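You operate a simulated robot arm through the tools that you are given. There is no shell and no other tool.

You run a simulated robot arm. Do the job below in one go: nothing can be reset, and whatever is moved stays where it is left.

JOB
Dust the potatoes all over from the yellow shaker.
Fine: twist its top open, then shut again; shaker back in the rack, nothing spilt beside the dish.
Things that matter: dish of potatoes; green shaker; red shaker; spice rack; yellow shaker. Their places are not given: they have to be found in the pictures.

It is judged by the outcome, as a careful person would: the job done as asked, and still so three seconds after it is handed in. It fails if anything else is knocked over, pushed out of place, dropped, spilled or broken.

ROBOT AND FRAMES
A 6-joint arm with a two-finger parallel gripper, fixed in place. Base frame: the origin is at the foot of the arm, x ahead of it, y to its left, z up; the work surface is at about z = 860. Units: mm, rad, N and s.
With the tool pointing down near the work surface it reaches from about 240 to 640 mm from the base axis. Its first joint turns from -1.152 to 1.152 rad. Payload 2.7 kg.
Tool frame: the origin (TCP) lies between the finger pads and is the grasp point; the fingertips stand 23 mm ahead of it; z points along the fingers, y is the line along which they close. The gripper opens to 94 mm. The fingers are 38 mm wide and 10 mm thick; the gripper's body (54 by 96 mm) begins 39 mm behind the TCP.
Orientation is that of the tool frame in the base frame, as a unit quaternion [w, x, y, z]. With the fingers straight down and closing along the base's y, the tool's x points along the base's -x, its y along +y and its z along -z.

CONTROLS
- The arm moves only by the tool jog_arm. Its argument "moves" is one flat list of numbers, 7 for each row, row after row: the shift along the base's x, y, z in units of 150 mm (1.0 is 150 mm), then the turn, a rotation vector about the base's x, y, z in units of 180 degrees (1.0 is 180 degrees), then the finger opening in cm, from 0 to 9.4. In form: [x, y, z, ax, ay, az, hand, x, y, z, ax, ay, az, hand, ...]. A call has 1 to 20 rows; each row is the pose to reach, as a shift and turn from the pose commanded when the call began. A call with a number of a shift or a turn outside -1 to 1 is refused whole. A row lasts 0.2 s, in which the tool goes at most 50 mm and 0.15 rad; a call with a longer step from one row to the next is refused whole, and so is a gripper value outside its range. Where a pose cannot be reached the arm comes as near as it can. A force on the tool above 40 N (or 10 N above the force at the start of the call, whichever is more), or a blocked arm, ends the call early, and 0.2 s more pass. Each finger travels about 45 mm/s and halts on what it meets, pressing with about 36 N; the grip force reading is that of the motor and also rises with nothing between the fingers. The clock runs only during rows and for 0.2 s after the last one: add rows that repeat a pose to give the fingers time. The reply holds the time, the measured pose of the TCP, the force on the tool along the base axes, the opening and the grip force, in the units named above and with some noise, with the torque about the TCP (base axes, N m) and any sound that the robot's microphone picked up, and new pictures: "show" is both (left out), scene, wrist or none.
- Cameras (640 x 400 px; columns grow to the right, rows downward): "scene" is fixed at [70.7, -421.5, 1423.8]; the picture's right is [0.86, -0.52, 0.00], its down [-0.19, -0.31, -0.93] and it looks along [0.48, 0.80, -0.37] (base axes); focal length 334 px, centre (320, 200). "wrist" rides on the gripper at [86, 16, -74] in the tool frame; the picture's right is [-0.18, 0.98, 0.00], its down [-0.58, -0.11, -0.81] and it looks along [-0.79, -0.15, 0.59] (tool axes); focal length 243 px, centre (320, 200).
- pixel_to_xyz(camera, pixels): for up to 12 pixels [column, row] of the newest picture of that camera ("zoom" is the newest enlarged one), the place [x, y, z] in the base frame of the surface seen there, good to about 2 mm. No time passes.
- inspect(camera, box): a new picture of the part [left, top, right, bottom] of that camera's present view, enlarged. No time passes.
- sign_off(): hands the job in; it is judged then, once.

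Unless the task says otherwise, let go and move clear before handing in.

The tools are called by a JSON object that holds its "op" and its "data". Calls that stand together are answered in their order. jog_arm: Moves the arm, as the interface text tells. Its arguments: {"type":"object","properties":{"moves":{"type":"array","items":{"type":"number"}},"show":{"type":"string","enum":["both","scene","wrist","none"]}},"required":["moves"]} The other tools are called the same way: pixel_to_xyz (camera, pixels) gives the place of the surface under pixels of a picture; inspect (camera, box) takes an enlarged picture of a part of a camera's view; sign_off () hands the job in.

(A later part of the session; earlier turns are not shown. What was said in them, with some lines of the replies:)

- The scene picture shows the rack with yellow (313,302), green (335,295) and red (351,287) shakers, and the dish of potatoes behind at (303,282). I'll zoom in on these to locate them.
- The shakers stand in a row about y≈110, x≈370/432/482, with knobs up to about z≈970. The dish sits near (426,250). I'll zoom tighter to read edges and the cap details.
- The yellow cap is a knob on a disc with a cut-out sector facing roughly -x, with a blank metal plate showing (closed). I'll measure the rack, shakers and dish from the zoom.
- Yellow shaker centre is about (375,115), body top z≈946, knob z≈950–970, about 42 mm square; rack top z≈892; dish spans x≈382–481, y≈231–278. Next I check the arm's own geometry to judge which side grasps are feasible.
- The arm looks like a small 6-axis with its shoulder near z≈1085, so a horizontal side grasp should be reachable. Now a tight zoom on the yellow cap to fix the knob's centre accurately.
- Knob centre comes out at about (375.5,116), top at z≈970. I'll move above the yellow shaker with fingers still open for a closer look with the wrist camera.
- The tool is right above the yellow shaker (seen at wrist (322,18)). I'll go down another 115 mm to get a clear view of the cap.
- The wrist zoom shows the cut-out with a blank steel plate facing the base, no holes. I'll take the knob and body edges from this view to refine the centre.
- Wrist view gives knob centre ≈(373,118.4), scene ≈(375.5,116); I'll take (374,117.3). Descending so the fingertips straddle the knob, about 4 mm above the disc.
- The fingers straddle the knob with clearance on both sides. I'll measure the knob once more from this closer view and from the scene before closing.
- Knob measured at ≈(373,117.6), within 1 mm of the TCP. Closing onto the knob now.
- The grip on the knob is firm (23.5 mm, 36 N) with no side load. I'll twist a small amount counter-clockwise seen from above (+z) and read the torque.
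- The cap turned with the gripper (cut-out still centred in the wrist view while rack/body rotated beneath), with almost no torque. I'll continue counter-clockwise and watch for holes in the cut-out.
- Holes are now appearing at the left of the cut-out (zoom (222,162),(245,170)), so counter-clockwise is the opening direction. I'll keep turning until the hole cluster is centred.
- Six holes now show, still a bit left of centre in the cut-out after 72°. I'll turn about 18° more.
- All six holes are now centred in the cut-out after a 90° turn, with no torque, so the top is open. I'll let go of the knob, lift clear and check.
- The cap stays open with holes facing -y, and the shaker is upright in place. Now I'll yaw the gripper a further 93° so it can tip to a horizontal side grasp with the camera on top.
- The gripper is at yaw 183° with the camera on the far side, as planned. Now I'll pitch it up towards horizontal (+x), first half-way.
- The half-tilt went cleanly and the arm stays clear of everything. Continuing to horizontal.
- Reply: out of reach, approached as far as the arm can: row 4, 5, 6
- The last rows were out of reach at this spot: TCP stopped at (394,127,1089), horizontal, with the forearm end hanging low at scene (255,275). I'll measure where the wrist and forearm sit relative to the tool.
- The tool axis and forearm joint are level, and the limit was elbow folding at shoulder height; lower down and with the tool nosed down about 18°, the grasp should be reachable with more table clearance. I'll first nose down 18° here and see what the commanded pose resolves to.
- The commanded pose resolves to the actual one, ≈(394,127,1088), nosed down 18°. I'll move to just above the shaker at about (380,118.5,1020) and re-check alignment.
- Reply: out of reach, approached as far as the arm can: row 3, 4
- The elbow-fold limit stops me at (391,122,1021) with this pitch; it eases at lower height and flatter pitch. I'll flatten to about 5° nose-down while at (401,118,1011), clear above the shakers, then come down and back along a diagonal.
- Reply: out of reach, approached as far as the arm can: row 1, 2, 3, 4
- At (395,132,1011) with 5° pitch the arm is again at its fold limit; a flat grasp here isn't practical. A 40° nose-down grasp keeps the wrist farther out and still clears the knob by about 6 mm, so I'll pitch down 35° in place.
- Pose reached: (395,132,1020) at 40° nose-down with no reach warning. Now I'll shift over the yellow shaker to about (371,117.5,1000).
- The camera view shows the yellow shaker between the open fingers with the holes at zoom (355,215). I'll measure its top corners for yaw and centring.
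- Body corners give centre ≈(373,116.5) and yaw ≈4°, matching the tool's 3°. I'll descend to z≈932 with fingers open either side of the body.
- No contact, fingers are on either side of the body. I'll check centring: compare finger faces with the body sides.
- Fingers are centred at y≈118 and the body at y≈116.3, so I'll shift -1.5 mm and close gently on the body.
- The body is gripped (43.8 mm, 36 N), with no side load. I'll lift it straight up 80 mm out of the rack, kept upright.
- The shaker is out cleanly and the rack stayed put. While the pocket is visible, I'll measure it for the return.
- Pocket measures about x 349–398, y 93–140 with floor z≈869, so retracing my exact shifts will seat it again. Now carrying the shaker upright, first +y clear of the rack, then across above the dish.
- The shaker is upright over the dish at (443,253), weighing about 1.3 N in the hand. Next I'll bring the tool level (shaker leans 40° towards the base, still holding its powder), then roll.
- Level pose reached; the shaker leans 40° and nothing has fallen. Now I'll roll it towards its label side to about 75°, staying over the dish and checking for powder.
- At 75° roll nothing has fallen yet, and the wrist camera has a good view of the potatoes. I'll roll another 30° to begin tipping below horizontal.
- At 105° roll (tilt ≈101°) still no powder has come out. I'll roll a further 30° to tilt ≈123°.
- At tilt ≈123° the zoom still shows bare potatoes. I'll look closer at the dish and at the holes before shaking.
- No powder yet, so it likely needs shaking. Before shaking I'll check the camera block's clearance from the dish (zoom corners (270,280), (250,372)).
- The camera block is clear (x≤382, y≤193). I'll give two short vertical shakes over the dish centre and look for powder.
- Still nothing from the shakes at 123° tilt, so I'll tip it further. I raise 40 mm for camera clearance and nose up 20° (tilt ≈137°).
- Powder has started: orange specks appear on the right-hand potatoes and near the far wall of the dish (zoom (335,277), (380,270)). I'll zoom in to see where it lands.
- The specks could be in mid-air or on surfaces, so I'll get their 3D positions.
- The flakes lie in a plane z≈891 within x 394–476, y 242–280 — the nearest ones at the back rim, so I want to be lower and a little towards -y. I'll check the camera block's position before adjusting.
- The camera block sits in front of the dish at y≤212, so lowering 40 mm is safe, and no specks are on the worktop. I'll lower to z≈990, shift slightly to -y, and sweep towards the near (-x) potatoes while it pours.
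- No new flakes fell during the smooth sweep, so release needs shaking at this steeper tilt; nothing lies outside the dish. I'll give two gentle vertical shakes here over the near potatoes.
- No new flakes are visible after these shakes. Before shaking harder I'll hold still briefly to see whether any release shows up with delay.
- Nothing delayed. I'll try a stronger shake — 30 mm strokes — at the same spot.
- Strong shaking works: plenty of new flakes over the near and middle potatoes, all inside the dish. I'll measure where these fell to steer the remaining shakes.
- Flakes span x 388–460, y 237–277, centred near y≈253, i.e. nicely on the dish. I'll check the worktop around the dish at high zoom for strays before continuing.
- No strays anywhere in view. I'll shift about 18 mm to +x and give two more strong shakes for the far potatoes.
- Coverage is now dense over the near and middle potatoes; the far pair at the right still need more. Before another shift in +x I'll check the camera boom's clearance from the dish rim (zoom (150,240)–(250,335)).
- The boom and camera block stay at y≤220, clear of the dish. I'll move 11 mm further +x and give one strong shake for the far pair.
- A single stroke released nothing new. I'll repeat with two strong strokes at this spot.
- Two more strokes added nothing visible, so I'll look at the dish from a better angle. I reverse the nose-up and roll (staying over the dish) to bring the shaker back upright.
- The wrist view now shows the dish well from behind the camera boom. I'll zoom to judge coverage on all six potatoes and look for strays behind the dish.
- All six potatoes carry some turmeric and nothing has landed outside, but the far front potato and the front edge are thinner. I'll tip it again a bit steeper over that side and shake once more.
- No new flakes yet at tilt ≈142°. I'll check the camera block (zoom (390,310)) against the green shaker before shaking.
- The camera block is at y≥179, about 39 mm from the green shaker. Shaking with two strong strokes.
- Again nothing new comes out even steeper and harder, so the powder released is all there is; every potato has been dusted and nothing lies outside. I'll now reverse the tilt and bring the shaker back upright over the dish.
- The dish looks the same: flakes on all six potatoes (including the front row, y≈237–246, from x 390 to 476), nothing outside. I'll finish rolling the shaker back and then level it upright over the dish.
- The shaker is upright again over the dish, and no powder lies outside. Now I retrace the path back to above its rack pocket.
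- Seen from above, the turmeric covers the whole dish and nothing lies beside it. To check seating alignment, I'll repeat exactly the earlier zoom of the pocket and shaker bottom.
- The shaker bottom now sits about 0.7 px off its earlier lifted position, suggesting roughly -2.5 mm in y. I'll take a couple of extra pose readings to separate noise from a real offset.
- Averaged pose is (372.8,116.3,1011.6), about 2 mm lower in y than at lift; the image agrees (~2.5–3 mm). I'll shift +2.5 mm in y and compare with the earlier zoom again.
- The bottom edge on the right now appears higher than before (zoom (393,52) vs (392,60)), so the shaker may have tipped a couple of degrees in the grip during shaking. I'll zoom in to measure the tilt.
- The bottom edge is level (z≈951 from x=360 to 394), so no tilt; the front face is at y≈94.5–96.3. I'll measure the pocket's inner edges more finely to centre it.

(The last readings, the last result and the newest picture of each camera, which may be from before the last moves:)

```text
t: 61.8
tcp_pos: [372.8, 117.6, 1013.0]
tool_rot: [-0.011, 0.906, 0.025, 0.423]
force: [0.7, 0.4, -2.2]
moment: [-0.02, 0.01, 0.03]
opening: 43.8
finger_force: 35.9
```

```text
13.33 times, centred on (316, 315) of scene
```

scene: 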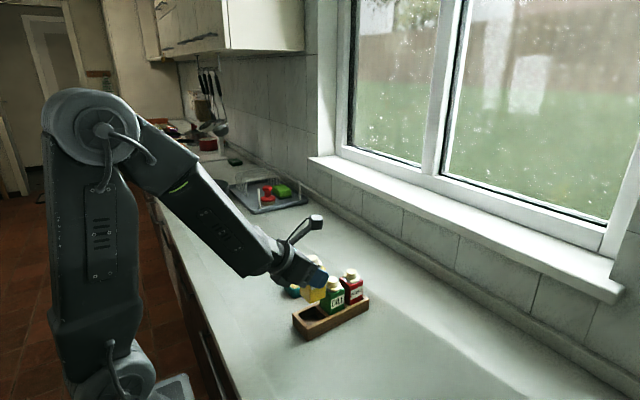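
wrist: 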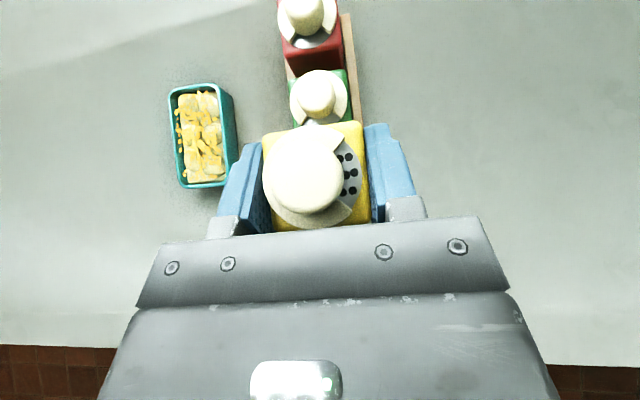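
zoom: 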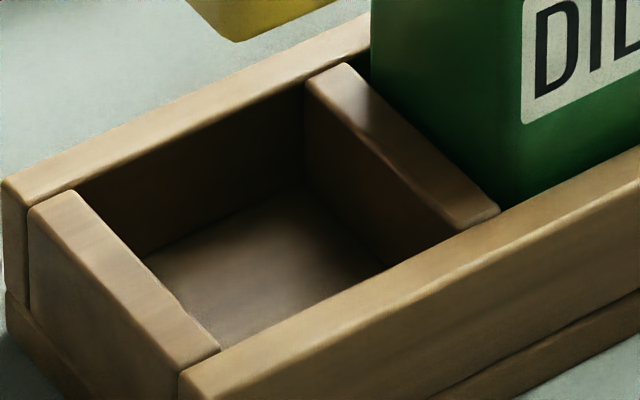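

{"op": "pixel_to_xyz", "data": {"camera": "zoom", "pixels": [[100, 177], [150, 154], [200, 130], [250, 107], [290, 88], [240, 335], [280, 317], [320, 300], [360, 281], [400, 262], [440, 243], [220, 343]]}}

{"op": "pixel_to_xyz", "data": {"camera": "zoom", "pixels": [[100, 170], [200, 124], [290, 82], [250, 340], [330, 305], [420, 262], [90, 205], [130, 255], [180, 312], [320, 95], [370, 145], [420, 195]]}}

```text
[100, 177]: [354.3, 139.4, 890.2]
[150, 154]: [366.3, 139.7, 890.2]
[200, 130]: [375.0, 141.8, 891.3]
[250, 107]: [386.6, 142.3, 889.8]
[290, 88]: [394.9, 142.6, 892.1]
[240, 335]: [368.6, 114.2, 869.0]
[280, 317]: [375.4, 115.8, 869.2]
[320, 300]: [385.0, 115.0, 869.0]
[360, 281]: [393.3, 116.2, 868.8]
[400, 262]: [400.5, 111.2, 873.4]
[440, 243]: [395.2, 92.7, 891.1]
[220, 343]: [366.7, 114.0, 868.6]
```

```text
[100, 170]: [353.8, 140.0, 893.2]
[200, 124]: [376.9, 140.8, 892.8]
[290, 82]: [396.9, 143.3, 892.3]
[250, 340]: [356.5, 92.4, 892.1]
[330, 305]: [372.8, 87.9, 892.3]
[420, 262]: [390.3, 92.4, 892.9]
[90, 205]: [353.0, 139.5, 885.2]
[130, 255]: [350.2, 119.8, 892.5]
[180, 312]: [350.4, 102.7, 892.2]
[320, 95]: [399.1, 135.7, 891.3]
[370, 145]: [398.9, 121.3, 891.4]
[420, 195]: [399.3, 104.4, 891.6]
```

The pocket's inner faces are y≈93–141 and x≈350.3–399.1, so the shaker is now centred in y and 0.8 mm off in x. I'll correct that and lower to just above the rim for a last check.

{"op": "jog_arm", "data": {"moves": [-0.005, 0, -0.12, 0, 0, 0, 3.6, -0.005, 0, -0.25, 0, 0, 0, 3.6, -0.005, 0, -0.34, 0, 0, 0, 3.6, -0.005, 0, -0.34, 0, 0, 0, 3.6], "show": "scene"}}

{"op": "inspect", "data": {"camera": "scene", "box": [290, 280, 345, 330]}}

```text
t: 62.8
tcp_pos: [370.8, 117.3, 960.6]
tool_rot: [-0.012, 0.906, 0.025, 0.423]
force: [0.2, -0.4, -1.4]
moment: [-0.03, -0.01, -0.01]
opening: 43.7
finger_force: 36.4
```

scene: 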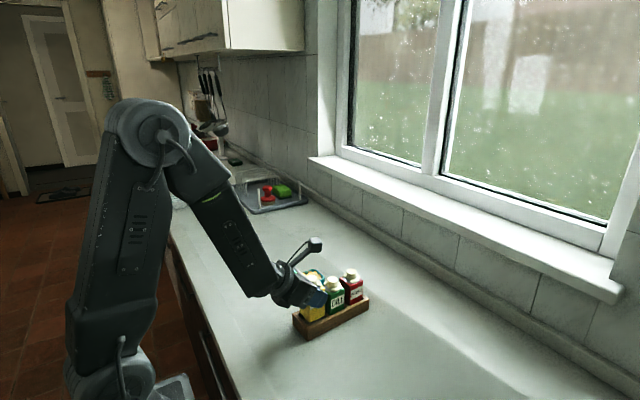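

```text
8.00 times, centred on (318, 305) of scene
```

zoom: 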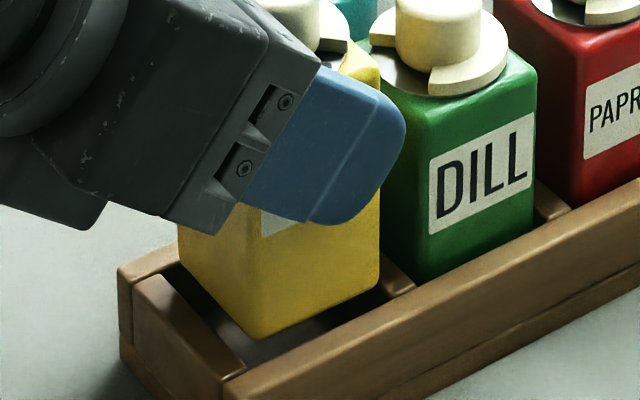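

The shaker bottom hovers just above the pocket and looks centred. I'll verify with its bottom-edge coordinates before lowering in.

{"op": "pixel_to_xyz", "data": {"camera": "zoom", "pixels": [[258, 330], [270, 325], [320, 305], [365, 285], [376, 275], [182, 262], [220, 300], [376, 220], [300, 270], [350, 250], [200, 260], [250, 290]]}}

```text
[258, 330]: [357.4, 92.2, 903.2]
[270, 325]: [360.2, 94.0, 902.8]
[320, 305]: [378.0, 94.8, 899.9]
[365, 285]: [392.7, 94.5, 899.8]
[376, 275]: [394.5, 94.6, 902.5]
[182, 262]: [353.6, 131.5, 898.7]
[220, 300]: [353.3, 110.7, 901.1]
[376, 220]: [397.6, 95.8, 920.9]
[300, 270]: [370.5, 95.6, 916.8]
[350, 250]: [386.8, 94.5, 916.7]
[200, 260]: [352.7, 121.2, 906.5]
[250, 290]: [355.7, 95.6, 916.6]
```

Front face y≈94.7 against the wall at ≈93, left face 353 against 350: it fits. Lowering the remaining ~28 mm gently.

{"op": "jog_arm", "data": {"moves": [0, 0.003, -0.05, 0, 0, 0, 3.6, 0, 0.003, -0.1, 0, 0, 0, 3.6, 0, 0.003, -0.14, 0, 0, 0, 3.6, 0, 0.003, -0.17, 0, 0, 0, 3.6, 0, 0.003, -0.185, 0, 0, 0, 3.6], "show": "scene"}}

{"op": "inspect", "data": {"camera": "scene", "box": [290, 280, 345, 330]}}

```text
t: 64.0
tcp_pos: [370.4, 119.4, 934.5]
tool_rot: [-0.01, 0.906, 0.024, 0.423]
force: [-0.7, 0.4, -1.6]
moment: [0.02, -0.02, -0.02]
opening: 43.6
finger_force: 36.6
```

scene: 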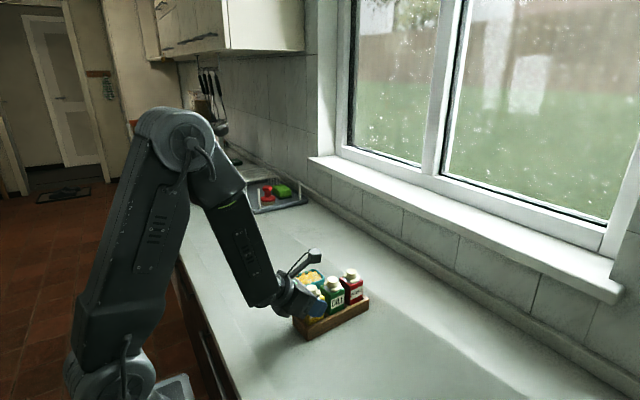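

```text
8.00 times, centred on (318, 305) of scene
```

zoom: 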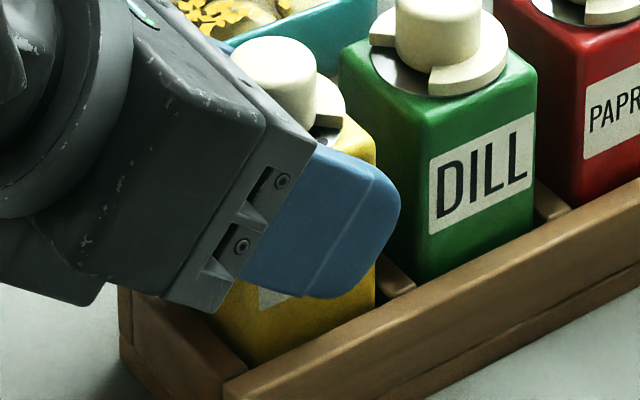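

It is in the pocket without touching walls and still hanging (force z ≈ -1.6 N). I'll lower in 1.5 mm steps to feel the pocket floor.

{"op": "jog_arm", "data": {"moves": [0, 0, -0.01, 0, 0, 0, 3.6, 0, 0, -0.01, 0, 0, 0, 3.6], "show": "none"}}

{"op": "jog_arm", "data": {"moves": [0, 0, -0.01, 0, 0, 0, 3.6, 0, 0, -0.01, 0, 0, 0, 3.6], "show": "none"}}

```text
t: 64.6
tcp_pos: [370.2, 119.6, 933.2]
tool_rot: [-0.011, 0.905, 0.024, 0.424]
force: [-10.2, -0.6, 21.1]
moment: [0.09, 0.92, 0.14]
opening: 43.6
finger_force: 36.0
```

```text
t: 65.2
tcp_pos: [372.5, 119.3, 932.6]
tool_rot: [-0.01, 0.905, 0.023, 0.426]
force: [-5.0, -5.3, 31.0]
moment: [-0.18, -0.07, 0.21]
opening: 43.7
finger_force: 36.5
```

The floor is reached (21→31 N upward). I'll back off about 2 mm to relieve the load, then check.

{"op": "jog_arm", "data": {"moves": [0, 0, 0.012, 0, 0, 0, 3.6, 0, 0, 0.012, 0, 0, 0, 3.6], "show": "none"}}

{"op": "inspect", "data": {"camera": "scene", "box": [285, 270, 345, 330]}}

```text
t: 65.8
tcp_pos: [370.7, 120.2, 932.8]
tool_rot: [-0.011, 0.906, 0.025, 0.423]
force: [6.7, 1.1, 13.5]
moment: [0.22, -0.73, -0.03]
opening: 43.5
finger_force: 36.0
```

```text
6.67 times, centred on (315, 300) of scene
```

zoom: 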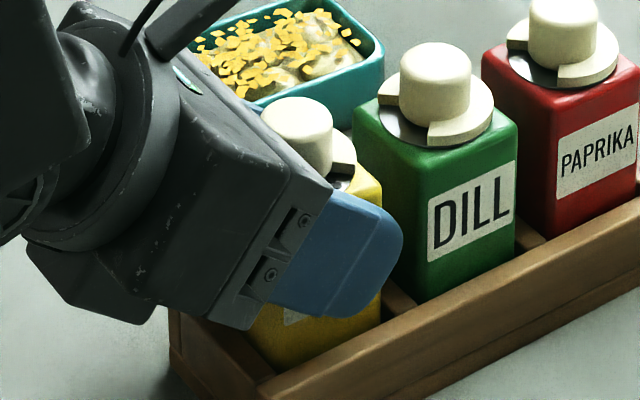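

Residual load is 13 N; I'll ease up another millimetre and then open the fingers.

{"op": "jog_arm", "data": {"moves": [0, 0, 0.006, 0, 0, 0, 3.6, 0, 0, 0.006, 0, 0, 0, 3.6], "show": "none"}}

{"op": "jog_arm", "data": {"moves": [0, 0, 0, 0, 0, 0, 4.6, 0, 0, 0, 0, 0, 0, 5.2, 0, 0, 0, 0, 0, 0, 6.2, 0, 0, 0, 0, 0, 0, 7.0, 0, 0, 0, 0, 0, 0, 7.0], "show": "both"}}

{"op": "inspect", "data": {"camera": "wrist", "box": [200, 80, 480, 255]}}

{"op": "inspect", "data": {"camera": "scene", "box": [285, 270, 345, 330]}}

```text
t: 66.4
tcp_pos: [370.7, 118.9, 933.8]
tool_rot: [-0.011, 0.906, 0.024, 0.423]
force: [4.2, 2.2, 10.0]
moment: [0.22, -0.54, 0.0]
opening: 43.6
finger_force: 35.9
```

```text
t: 67.6
tcp_pos: [371.2, 118.9, 933.0]
tool_rot: [-0.011, 0.906, 0.024, 0.422]
force: [0.4, 0.2, 0.2]
moment: [0.0, 0.02, 0.0]
opening: 70.1
finger_force: 0.0
```

scene: 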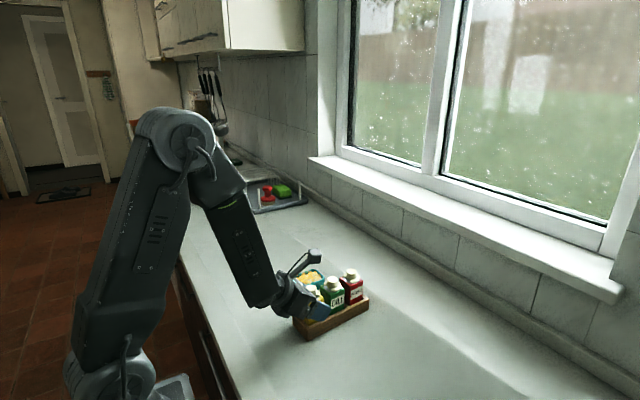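
wrist: 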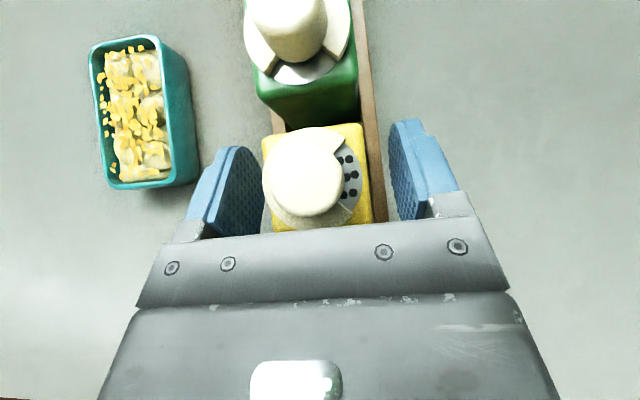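

```text
2.29 times, centred on (340, 168) of wrist
```

zoom: 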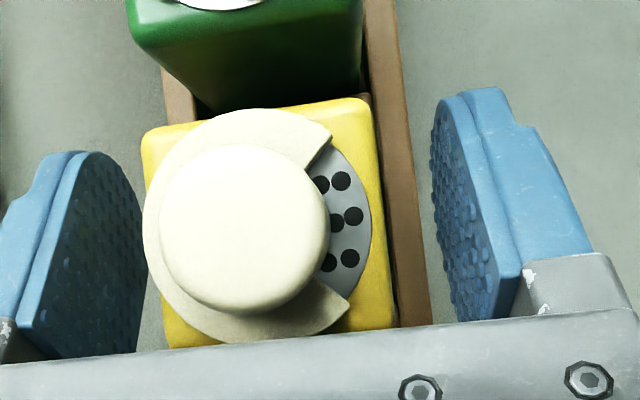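

```text
6.67 times, centred on (315, 300) of scene
```

zoom: 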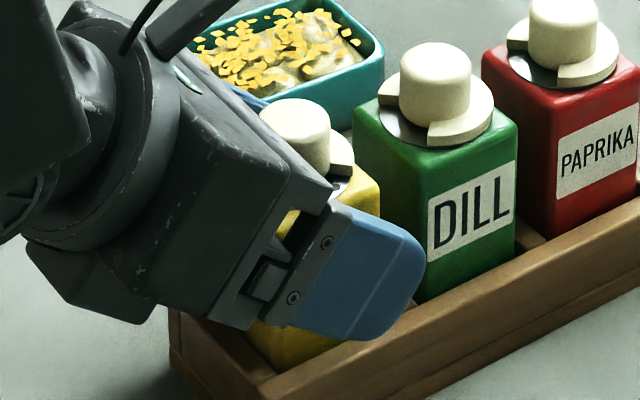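

The shaker stands free in its pocket with the cap still open. I'll lift straight up clear of it.

{"op": "jog_arm", "data": {"moves": [0, 0, 0.1, 0, 0, 0, 7, 0, 0, 0.3, 0, 0, 0, 7, 0, 0, 0.55, 0, 0, 0, 7, 0, 0, 0.8, 0, 0, 0, 7, 0, 0, 0.95, 0, 0, 0, 7], "show": "none"}}

{"op": "jog_arm", "data": {"moves": [0, 0, 0, -0.0022, 0.0416, 0, 7, 0, 0, 0, -0.0044, 0.0832, 0, 7, 0, 0, 0, -0.0066, 0.1248, 0, 7, 0, 0, 0, -0.0087, 0.1664, 0, 7, 0, 0, 0, -0.0109, 0.208, 0, 7, 0, 0, 0, -0.0131, 0.2497, 0, 6, 0, 0, 0, -0.0145, 0.2774, 0, 5], "show": "both"}}

{"op": "inspect", "data": {"camera": "scene", "box": [280, 255, 376, 345]}}

```text
t: 68.8
tcp_pos: [372.5, 119.1, 1075.4]
tool_rot: [-0.012, 0.906, 0.024, 0.423]
force: [0.0, 0.9, 0.1]
moment: [0.06, 0.03, 0.01]
opening: 70.1
finger_force: 0.0
```

```text
t: 70.4
tcp_pos: [370.4, 119.1, 1075.4]
tool_rot: [0.0, 1.0, 0.027, -0.001]
force: [0.5, 1.0, -0.7]
moment: [-0.02, -0.03, 0.01]
opening: 50.1
finger_force: 0.1
```

scene: 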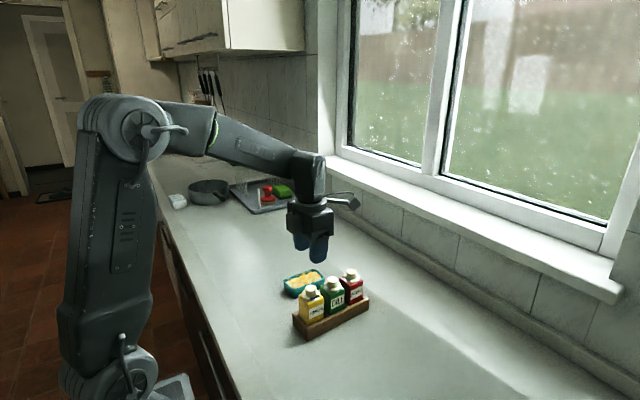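
wrist: 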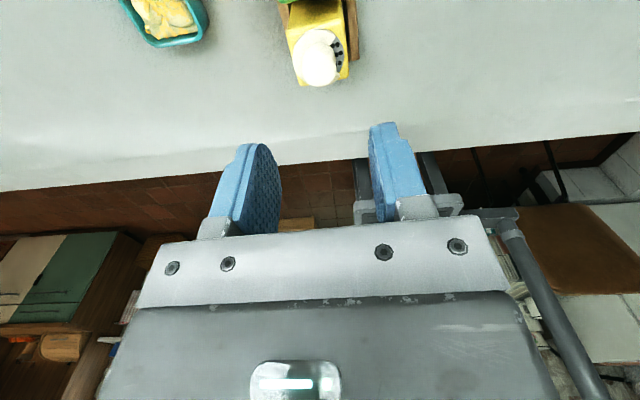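

```text
4.44 times, centred on (328, 300) of scene
```

zoom: 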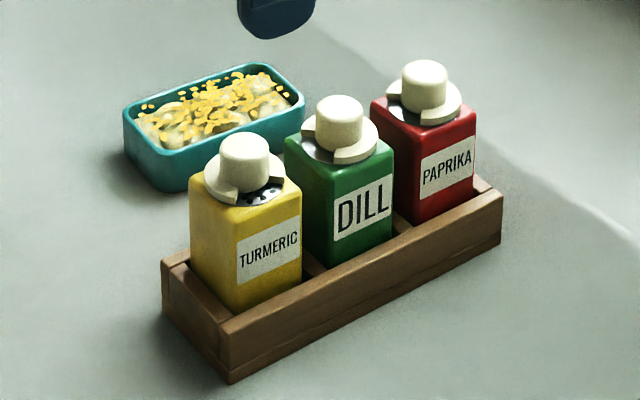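

The yellow shaker is back in its pocket, cap still open; turmeric only inside the dish. I'll measure the knob's new centre for the closing twist.

{"op": "inspect", "data": {"camera": "scene", "box": [296, 276, 330, 300]}}

```text
16.00 times, centred on (313, 288) of scene
```

zoom: 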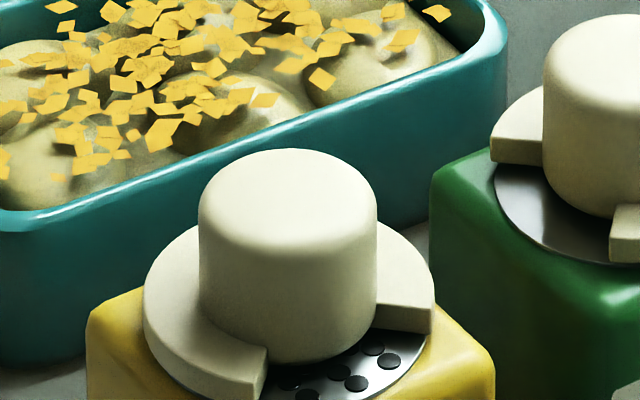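

{"op": "pixel_to_xyz", "data": {"camera": "zoom", "pixels": [[288, 200], [201, 250], [375, 250], [288, 155], [288, 245], [207, 300], [370, 300], [288, 330], [288, 180], [240, 200], [335, 200], [288, 225]]}}

{"op": "pixel_to_xyz", "data": {"camera": "zoom", "pixels": [[147, 300], [430, 290], [195, 230], [262, 365], [380, 230], [100, 300], [100, 320], [120, 300], [470, 350], [485, 360], [440, 330], [200, 370]]}}

```text
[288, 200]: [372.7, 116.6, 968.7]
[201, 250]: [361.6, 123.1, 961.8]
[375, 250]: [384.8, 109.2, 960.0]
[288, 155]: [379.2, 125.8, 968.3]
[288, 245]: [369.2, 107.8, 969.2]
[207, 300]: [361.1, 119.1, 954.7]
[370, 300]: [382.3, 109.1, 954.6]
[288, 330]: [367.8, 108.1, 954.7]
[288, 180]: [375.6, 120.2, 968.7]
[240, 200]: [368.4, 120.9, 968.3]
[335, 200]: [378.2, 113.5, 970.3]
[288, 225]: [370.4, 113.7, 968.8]
```

```text
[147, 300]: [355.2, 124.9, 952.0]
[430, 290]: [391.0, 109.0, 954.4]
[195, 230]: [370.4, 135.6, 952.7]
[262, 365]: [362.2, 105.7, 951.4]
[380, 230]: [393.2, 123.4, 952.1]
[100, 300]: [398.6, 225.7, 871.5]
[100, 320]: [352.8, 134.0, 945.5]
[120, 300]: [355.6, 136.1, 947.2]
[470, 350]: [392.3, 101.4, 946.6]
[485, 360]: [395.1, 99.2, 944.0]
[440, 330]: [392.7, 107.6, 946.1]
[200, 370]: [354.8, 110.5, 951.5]
```

Knob top z≈968.6, so it is fully seated, with its centre near (372.5,119). I'll descend part way with the tool vertical and refine from the wrist camera.

{"op": "jog_arm", "data": {"moves": [0, 0, -0.2, 0, 0, 0, 5, 0, 0, -0.4, 0, 0, 0, 4.6, 0, 0, -0.46, 0, 0, 0, 4.6, 0, 0, -0.46, 0, 0, 0, 4.6], "show": "wrist"}}

{"op": "inspect", "data": {"camera": "wrist", "box": [260, 60, 380, 180]}}

{"op": "pixel_to_xyz", "data": {"camera": "wrist", "pixels": [[320, 120], [320, 130], [320, 140], [320, 110], [300, 130], [340, 130], [310, 130], [330, 130], [320, 100], [320, 150], [296, 120], [344, 120]]}}

```text
t: 71.4
tcp_pos: [371.9, 118.1, 1006.6]
tool_rot: [0.0, 1.0, 0.027, 0.0]
force: [-0.2, -0.5, 0.8]
moment: [0.03, 0.0, 0.01]
opening: 45.9
finger_force: 0.1
```

wrist: 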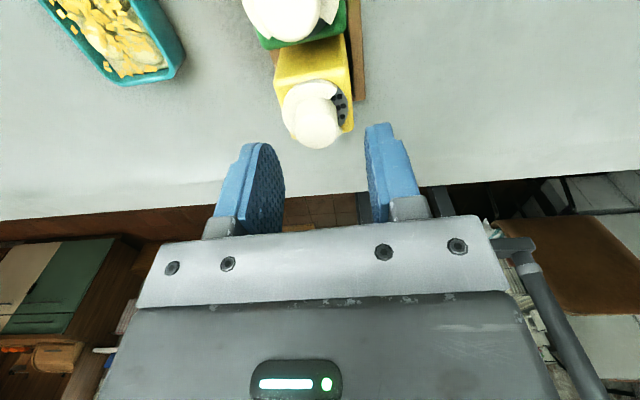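

```text
3.33 times, centred on (320, 120) of wrist
```

zoom: 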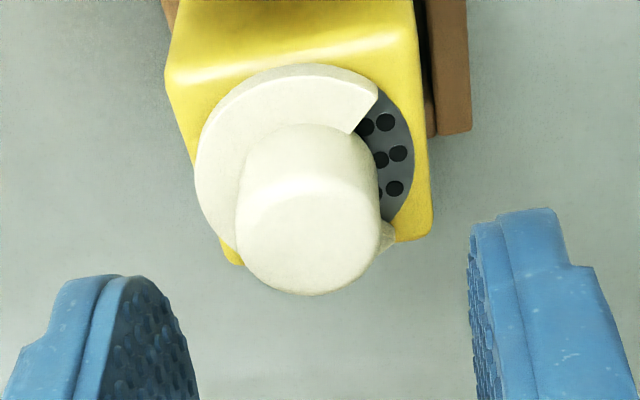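

```text
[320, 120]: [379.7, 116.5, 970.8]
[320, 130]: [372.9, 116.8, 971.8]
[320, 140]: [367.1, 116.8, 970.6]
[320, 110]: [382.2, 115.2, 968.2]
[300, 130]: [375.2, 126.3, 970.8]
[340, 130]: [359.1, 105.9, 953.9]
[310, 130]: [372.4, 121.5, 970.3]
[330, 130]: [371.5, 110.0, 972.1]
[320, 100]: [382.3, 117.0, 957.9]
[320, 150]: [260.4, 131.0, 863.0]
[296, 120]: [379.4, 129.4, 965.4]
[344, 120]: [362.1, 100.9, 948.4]
```

Relative to the tool axis (≈(320,132)), the knob centre appears at about (316,130.5), i.e. +1.2 mm x and +2 mm y. I'll correct and descend to the knob.

{"op": "jog_arm", "data": {"moves": [0.008, 0.0133, -0.08, 0, 0, 0, 4.6, 0.008, 0.0133, -0.15, 0, 0, 0, 4.6, 0.008, 0.0133, -0.183, 0, 0, 0, 4.6, 0.008, 0.0133, -0.183, 0, 0, 0, 4.6], "show": "wrist"}}

{"op": "inspect", "data": {"camera": "wrist", "box": [250, 90, 390, 210]}}

{"op": "inspect", "data": {"camera": "scene", "box": [280, 250, 360, 310]}}

```text
t: 72.4
tcp_pos: [372.2, 119.2, 979.5]
tool_rot: [0.001, 1.0, 0.028, 0.001]
force: [0.7, -1.3, -0.4]
moment: [-0.04, -0.04, 0.03]
opening: 45.9
finger_force: 0.1
```

wrist: 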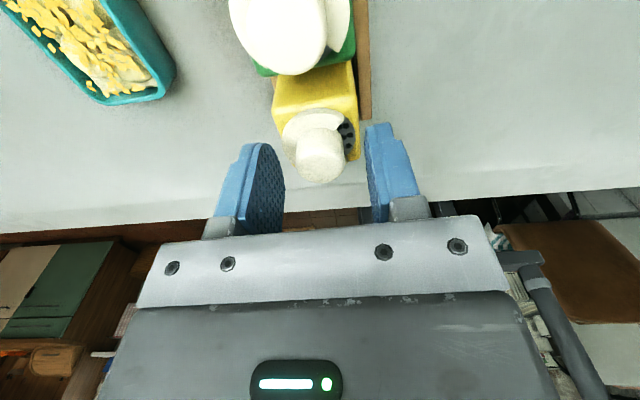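

```text
3.33 times, centred on (320, 150) of wrist
```

zoom: 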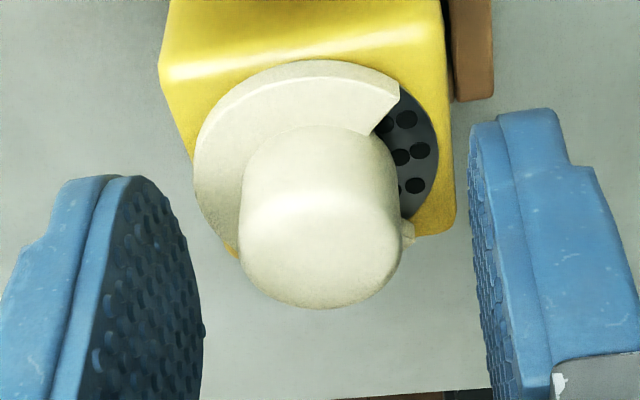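

```text
6.67 times, centred on (320, 280) of scene
```

zoom: 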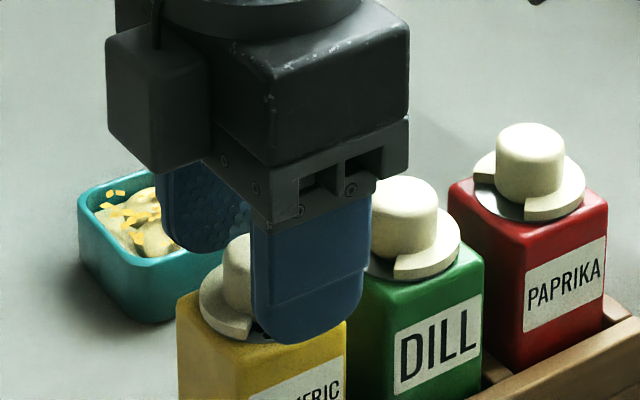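

The knob is centred between the fingers (zoom col 321), about 1.2 mm ahead in x. I'll correct that and close on the knob.

{"op": "jog_arm", "data": {"moves": [0.008, 0, 0, 0, 0, 0, 4.0, 0.008, 0, 0, 0, 0, 0, 3.2, 0.008, 0, 0, 0, 0, 0, 2.6, 0.008, 0, 0, 0, 0, 0, 2.2, 0.008, 0, 0, 0, 0, 0, 2.2], "show": "none"}}

{"op": "inspect", "data": {"camera": "wrist", "box": [250, 90, 390, 210]}}

```text
t: 73.6
tcp_pos: [372.5, 119.8, 978.8]
tool_rot: [0.001, 1.0, 0.027, 0.0]
force: [0.3, -0.7, 0.6]
moment: [0.0, -0.03, 0.01]
opening: 23.3
finger_force: 36.3
```

```text
3.33 times, centred on (320, 150) of wrist
```

zoom: 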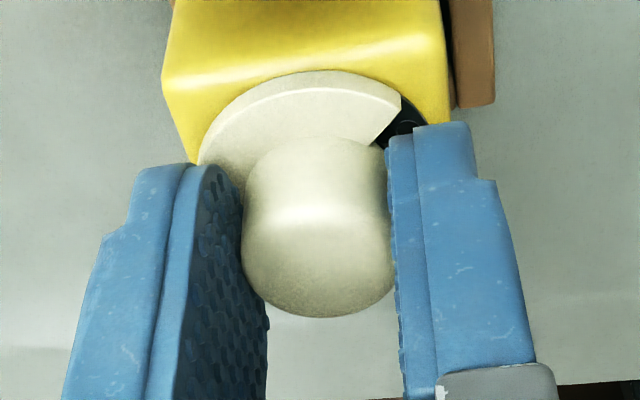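

Firm hold on the knob (23.3 mm) with no side load. Now twisting clockwise, first half (-45°).

{"op": "jog_arm", "data": {"moves": [0, 0, 0, 0, 0, -0.03, 2.2, 0, 0, 0, 0, 0, -0.07, 2.2, 0, 0, 0, 0, 0, -0.11, 2.2, 0, 0, 0, 0, 0, -0.15, 2.2, 0, 0, 0, 0, 0, -0.19, 2.2, 0, 0, 0, 0, 0, -0.23, 2.2, 0, 0, 0, 0, 0, -0.25, 2.2], "show": "none"}}

{"op": "inspect", "data": {"camera": "wrist", "box": [250, 90, 390, 210]}}

{"op": "inspect", "data": {"camera": "scene", "box": [280, 250, 360, 330]}}

```text
t: 75.2
tcp_pos: [372.9, 119.9, 979.5]
tool_rot: [0.0, 0.933, -0.359, 0.0]
force: [-3.9, -13.8, 22.5]
moment: [-0.65, 0.3, 0.04]
opening: 23.4
finger_force: 35.5
```

```text
3.33 times, centred on (320, 150) of wrist
```

zoom: 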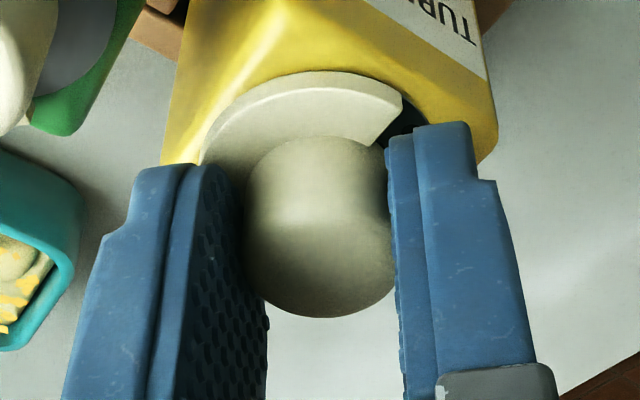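

```text
5.00 times, centred on (320, 290) of scene
```

zoom: 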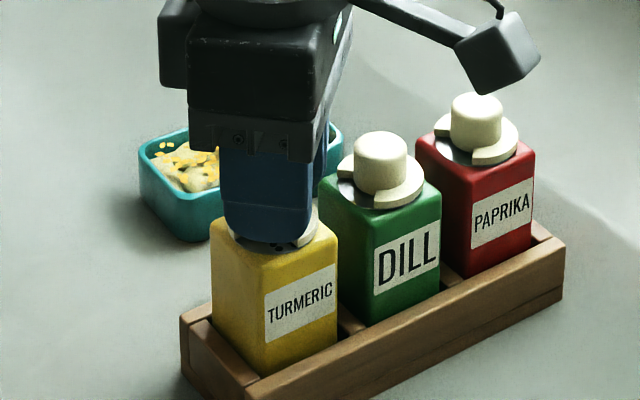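

The cap turned 45°, but forces rose to (-4,-14,+22) N, suggesting the shaker is slightly wedged against my grip. I'll release, let it settle, and inspect before regripping.

{"op": "jog_arm", "data": {"moves": [0, 0, 0, 0, 0, 0, 2.8, 0, 0, 0, 0, 0, 0, 3.6, 0, 0, 0, 0, 0, 0, 4.0, 0, 0, 0, 0, 0, 0, 4.0], "show": "none"}}

{"op": "inspect", "data": {"camera": "wrist", "box": [250, 90, 390, 210]}}

{"op": "inspect", "data": {"camera": "scene", "box": [285, 270, 345, 330]}}

```text
t: 76.2
tcp_pos: [373.1, 120.8, 977.6]
tool_rot: [0.0, 0.934, -0.358, -0.001]
force: [0.2, 0.4, 0.2]
moment: [0.01, 0.01, 0.02]
opening: 39.9
finger_force: 0.0
```

```text
3.33 times, centred on (320, 150) of wrist
```

zoom: 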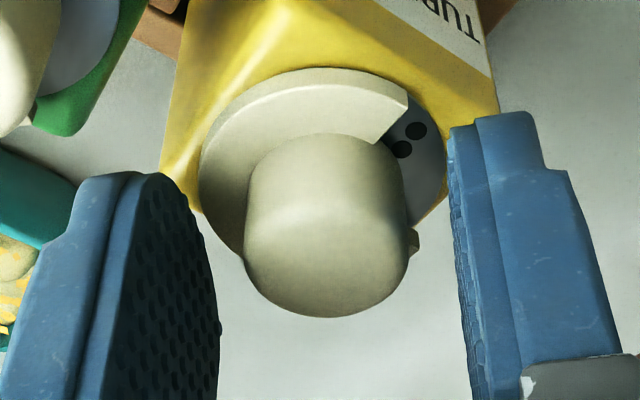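

```text
6.67 times, centred on (315, 300) of scene
```

zoom: 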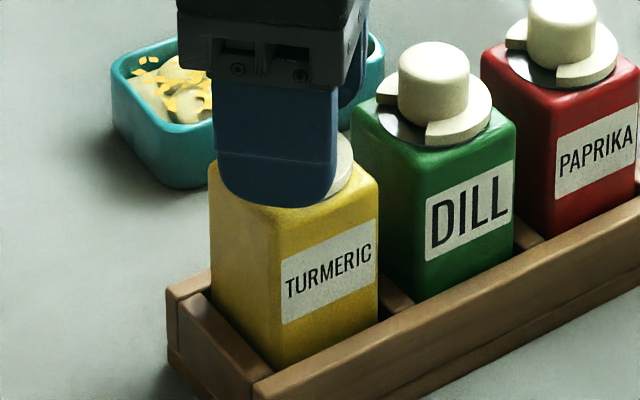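

Forces vanished on release and the shaker stands normally in its pocket; two holes are still exposed (zoom (405,148),(415,130)). I'll recentre by under 1 mm, rise 2 mm for disc clearance, and regrip.

{"op": "jog_arm", "data": {"moves": [-0.004, -0.0043, 0.013, 0, 0, 0, 4.0, -0.004, -0.0043, 0.013, 0, 0, 0, 3.4, -0.004, -0.0043, 0.013, 0, 0, 0, 2.8, -0.004, -0.0043, 0.013, 0, 0, 0, 2.2, -0.004, -0.0043, 0.013, 0, 0, 0, 2.2], "show": "none"}}

{"op": "jog_arm", "data": {"moves": [0, 0, 0, 0, 0, -0.03, 2.2, 0, 0, 0, 0, 0, -0.06, 2.2, 0, 0, 0, 0, 0, -0.08, 2.2], "show": "none"}}

{"op": "inspect", "data": {"camera": "wrist", "box": [250, 90, 390, 210]}}

```text
t: 77.4
tcp_pos: [373.5, 118.9, 980.5]
tool_rot: [0.0, 0.934, -0.358, 0.0]
force: [0.1, -0.2, -0.4]
moment: [0.04, -0.09, 0.01]
opening: 23.5
finger_force: 35.8
```

```text
t: 78.2
tcp_pos: [372.6, 120.2, 980.3]
tool_rot: [0.0, 0.881, -0.473, 0.0]
force: [0.5, -0.5, -0.1]
moment: [-0.02, 0.02, 0.02]
opening: 23.6
finger_force: 35.8
```

```text
3.33 times, centred on (320, 150) of wrist
```

zoom: 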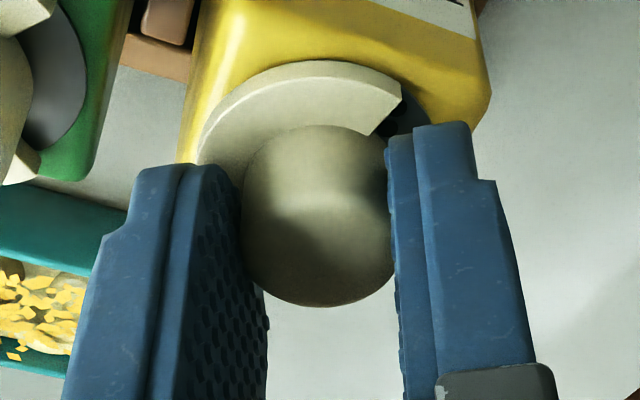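

Now it turns freely with no load. I'll complete the remaining 30.6° of the closing twist.

{"op": "jog_arm", "data": {"moves": [0, 0, 0, 0, 0, -0.04, 2.2, 0, 0, 0, 0, 0, -0.08, 2.2, 0, 0, 0, 0, 0, -0.12, 2.2, 0, 0, 0, 0, 0, -0.15, 2.2, 0, 0, 0, 0, 0, -0.17, 2.2], "show": "both"}}

{"op": "inspect", "data": {"camera": "wrist", "box": [250, 90, 390, 210]}}

{"op": "inspect", "data": {"camera": "scene", "box": [285, 270, 345, 330]}}

```text
t: 79.4
tcp_pos: [371.7, 120.0, 979.8]
tool_rot: [0.001, 0.725, -0.689, 0.0]
force: [-2.2, -8.8, 11.0]
moment: [-0.43, 0.25, 0.3]
opening: 23.6
finger_force: 36.1
```

scene: 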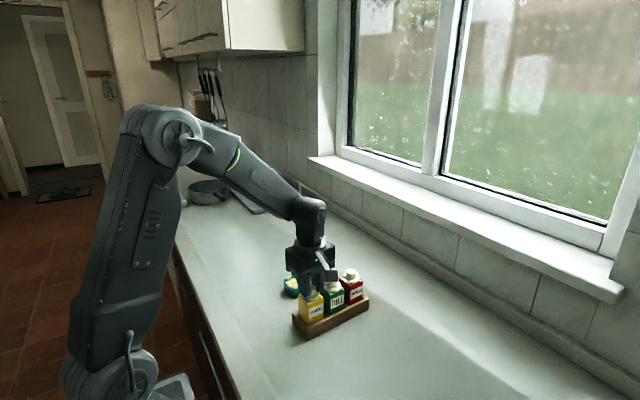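
wrist: 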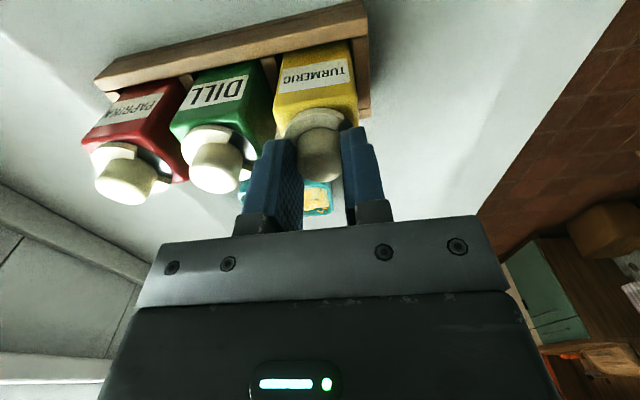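

```text
3.33 times, centred on (320, 150) of wrist
```

zoom: 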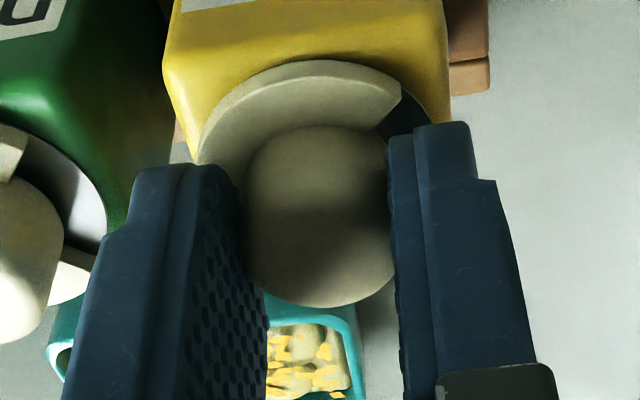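

```text
6.67 times, centred on (315, 300) of scene
```

zoom: 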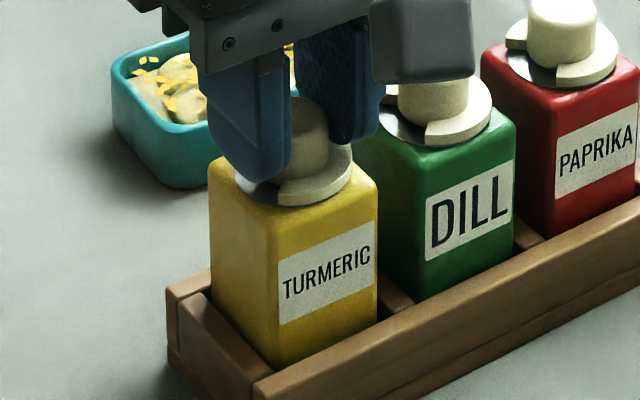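

The cap's cut-out now faces the base like the green one's, and a 0.3 N·m torque suggests it has come to its shut stop. I'll release, rise clear and check.

{"op": "jog_arm", "data": {"moves": [0, 0, 0, 0, 0, 0, 2.8, 0, 0, 0, 0, 0, 0, 3.6, 0, 0, 0, 0, 0, 0, 3.8, 0, 0, 0.05, 0, 0, 0, 3.8, 0, 0, 0.2, 0, 0, 0, 3.8, 0, 0, 0.45, 0, 0, 0, 3.8, 0, 0, 0.7, 0, 0, 0, 3.8], "show": "both"}}

{"op": "inspect", "data": {"camera": "wrist", "box": [150, 0, 370, 130]}}

{"op": "inspect", "data": {"camera": "scene", "box": [296, 270, 346, 310]}}

{"op": "inspect", "data": {"camera": "scene", "box": [280, 255, 376, 345]}}

```text
t: 81.0
tcp_pos: [372.1, 119.0, 1086.4]
tool_rot: [0.0, 0.726, -0.688, 0.0]
force: [0.0, 0.0, -0.3]
moment: [0.0, 0.01, 0.0]
opening: 37.7
finger_force: 0.1
```

scene: 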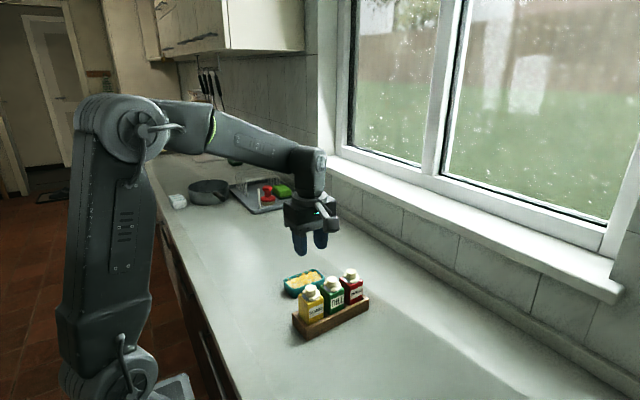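
wrist: 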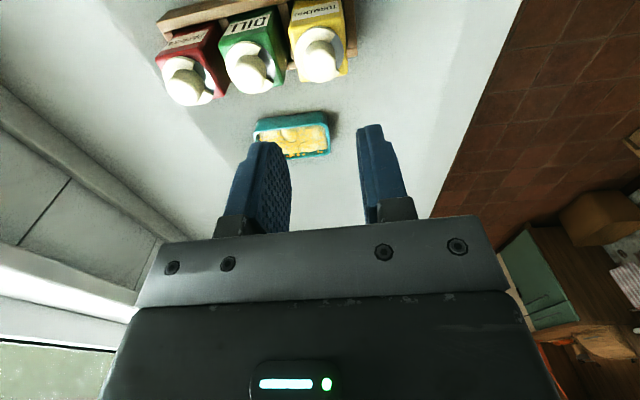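

```text
2.91 times, centred on (260, 65) of wrist
```

zoom: 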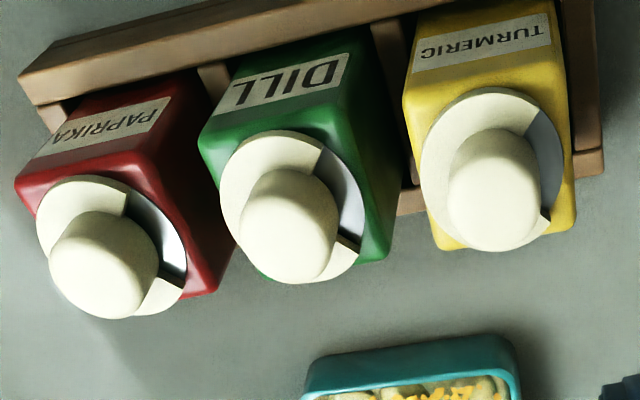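

```text
10.00 times, centred on (321, 290) of scene
```

zoom: 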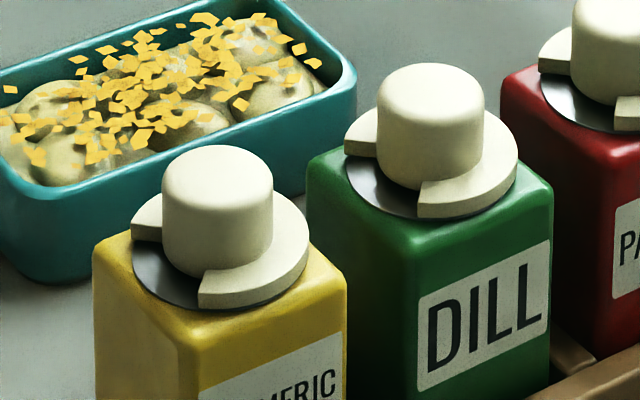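

```text
4.44 times, centred on (328, 300) of scene
```

zoom: 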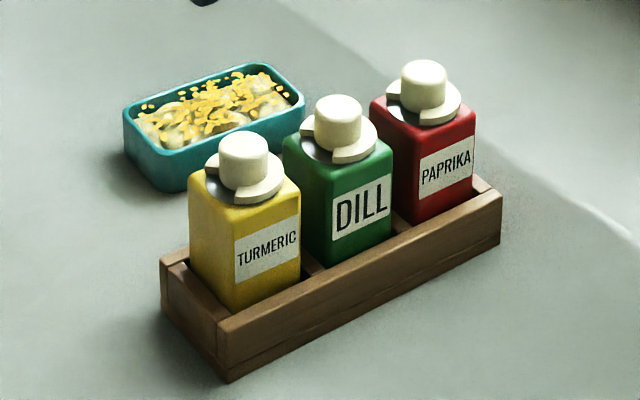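

The cap is shut with a blank plate showing, the shaker stands in its pocket, and the turmeric lies only in the dish. I'll compare the cap's angle closely with its starting appearance.

{"op": "inspect", "data": {"camera": "scene", "box": [298, 278, 330, 298]}}

{"op": "inspect", "data": {"camera": "wrist", "box": [270, 0, 370, 90]}}

```text
16.00 times, centred on (314, 288) of scene
```

zoom: 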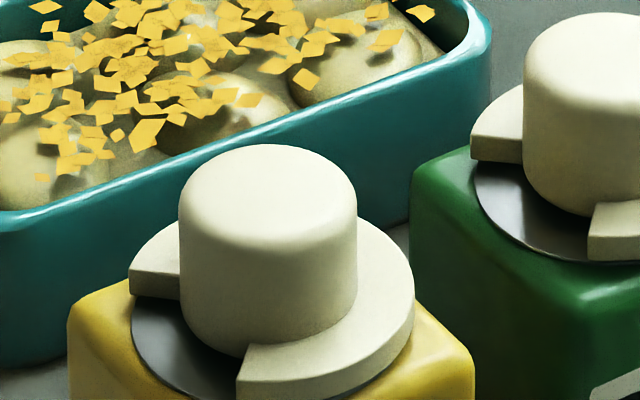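

```text
4.44 times, centred on (320, 45) of wrist
```

zoom: 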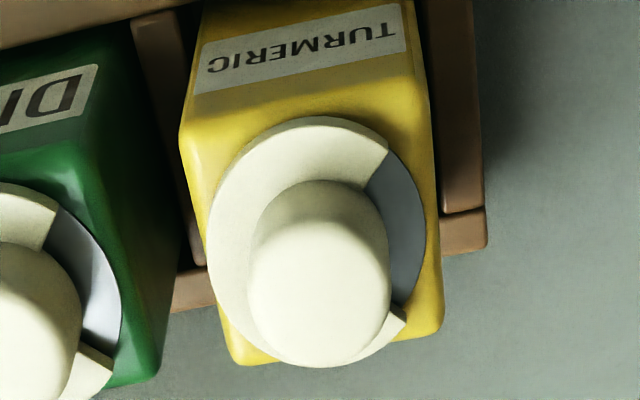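

The cap angle matches its starting state within a few degrees with no holes showing, and the neighbours and dish are in place. I'll rise well clear and take a last look at everything.

{"op": "jog_arm", "data": {"moves": [-0.05, 0, 0.2, 0, 0, -0.04, 3.8, -0.1, 0, 0.4, 0, 0, -0.08, 3.8, -0.15, 0, 0.6, 0, 0, -0.12, 3.8, -0.2, 0, 0.8, 0, 0, -0.12, 3.8, -0.2, 0, 0.8, 0, 0, -0.12, 3.8], "show": "both"}}

{"op": "inspect", "data": {"camera": "scene", "box": [280, 262, 335, 302]}}

{"op": "inspect", "data": {"camera": "scene", "box": [240, 230, 400, 350]}}

{"op": "inspect", "data": {"camera": "wrist", "box": [180, 0, 380, 170]}}

```text
t: 82.2
tcp_pos: [344.2, 117.8, 1206.1]
tool_rot: [0.0, -0.583, 0.812, 0.0]
force: [-0.2, -0.8, 0.1]
moment: [0.01, -0.04, 0.0]
opening: 38.0
finger_force: 0.0
```

scene: 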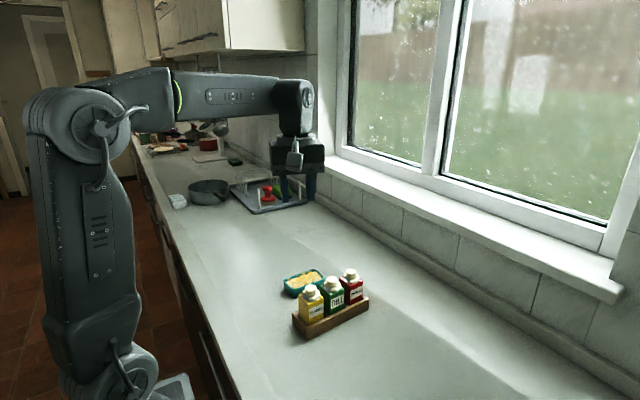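
wrist: 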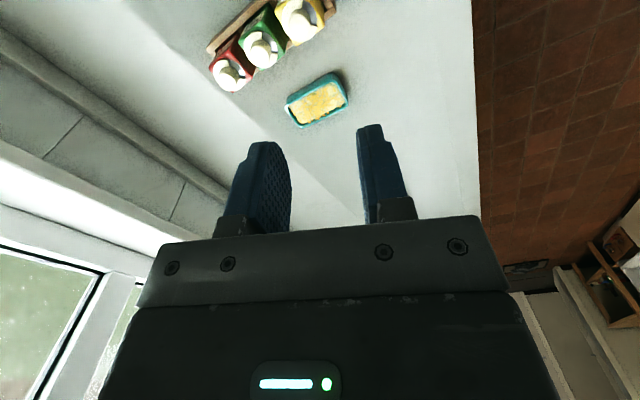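

```text
10.00 times, centred on (308, 282) of scene
```

zoom: 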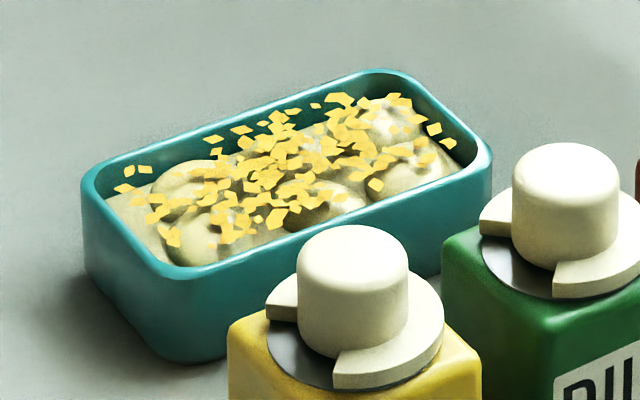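

```text
3.33 times, centred on (320, 290) of scene
```

zoom: 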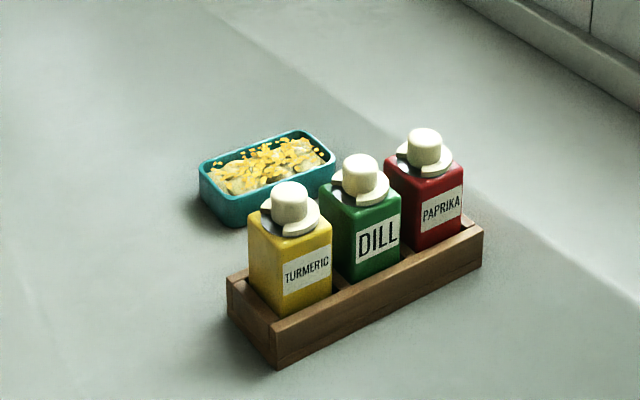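

```text
2.35 times, centred on (280, 85) of wrist
```

zoom: 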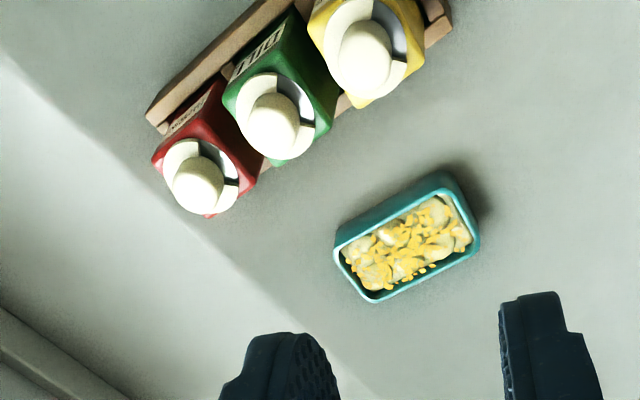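

Final check: yellow, green and red shakers all stand in the rack with caps shut. The dish hasn't moved, turmeric lies on all six potatoes with none on the worktop, and the arm is clear at z≈1206. Handing in now.

{"op": "sign_off", "data": {}}

```text
The job is handed in.
```

The potatoes are dusted with turmeric from the yellow shaker, and the job is handed in. The shaker is shut and back in its rack pocket.

- **Coverage:** All six potatoes have turmeric on them, but it isn't perfectly even. It is thickest in the middle and thinner on the front-right potato and near the left end. My last three tries at shaking out more released nothing visible.
- **Spills:** I saw no turmeric on the worktop around the dish, from either the fixed camera or the wrist camera.
- **Cap:** I twisted it open a quarter turn, then back. It now shows only the blank plate, within a few degrees of where it started. During closing it bound slightly at one point, so I let go, regripped and finished the turn.
- **Everything else:** The green and red shakers and the dish are where they were. The rack appears to have shifted by about 1–2 mm, which I think happened when I set the shaker down or twisted the cap.
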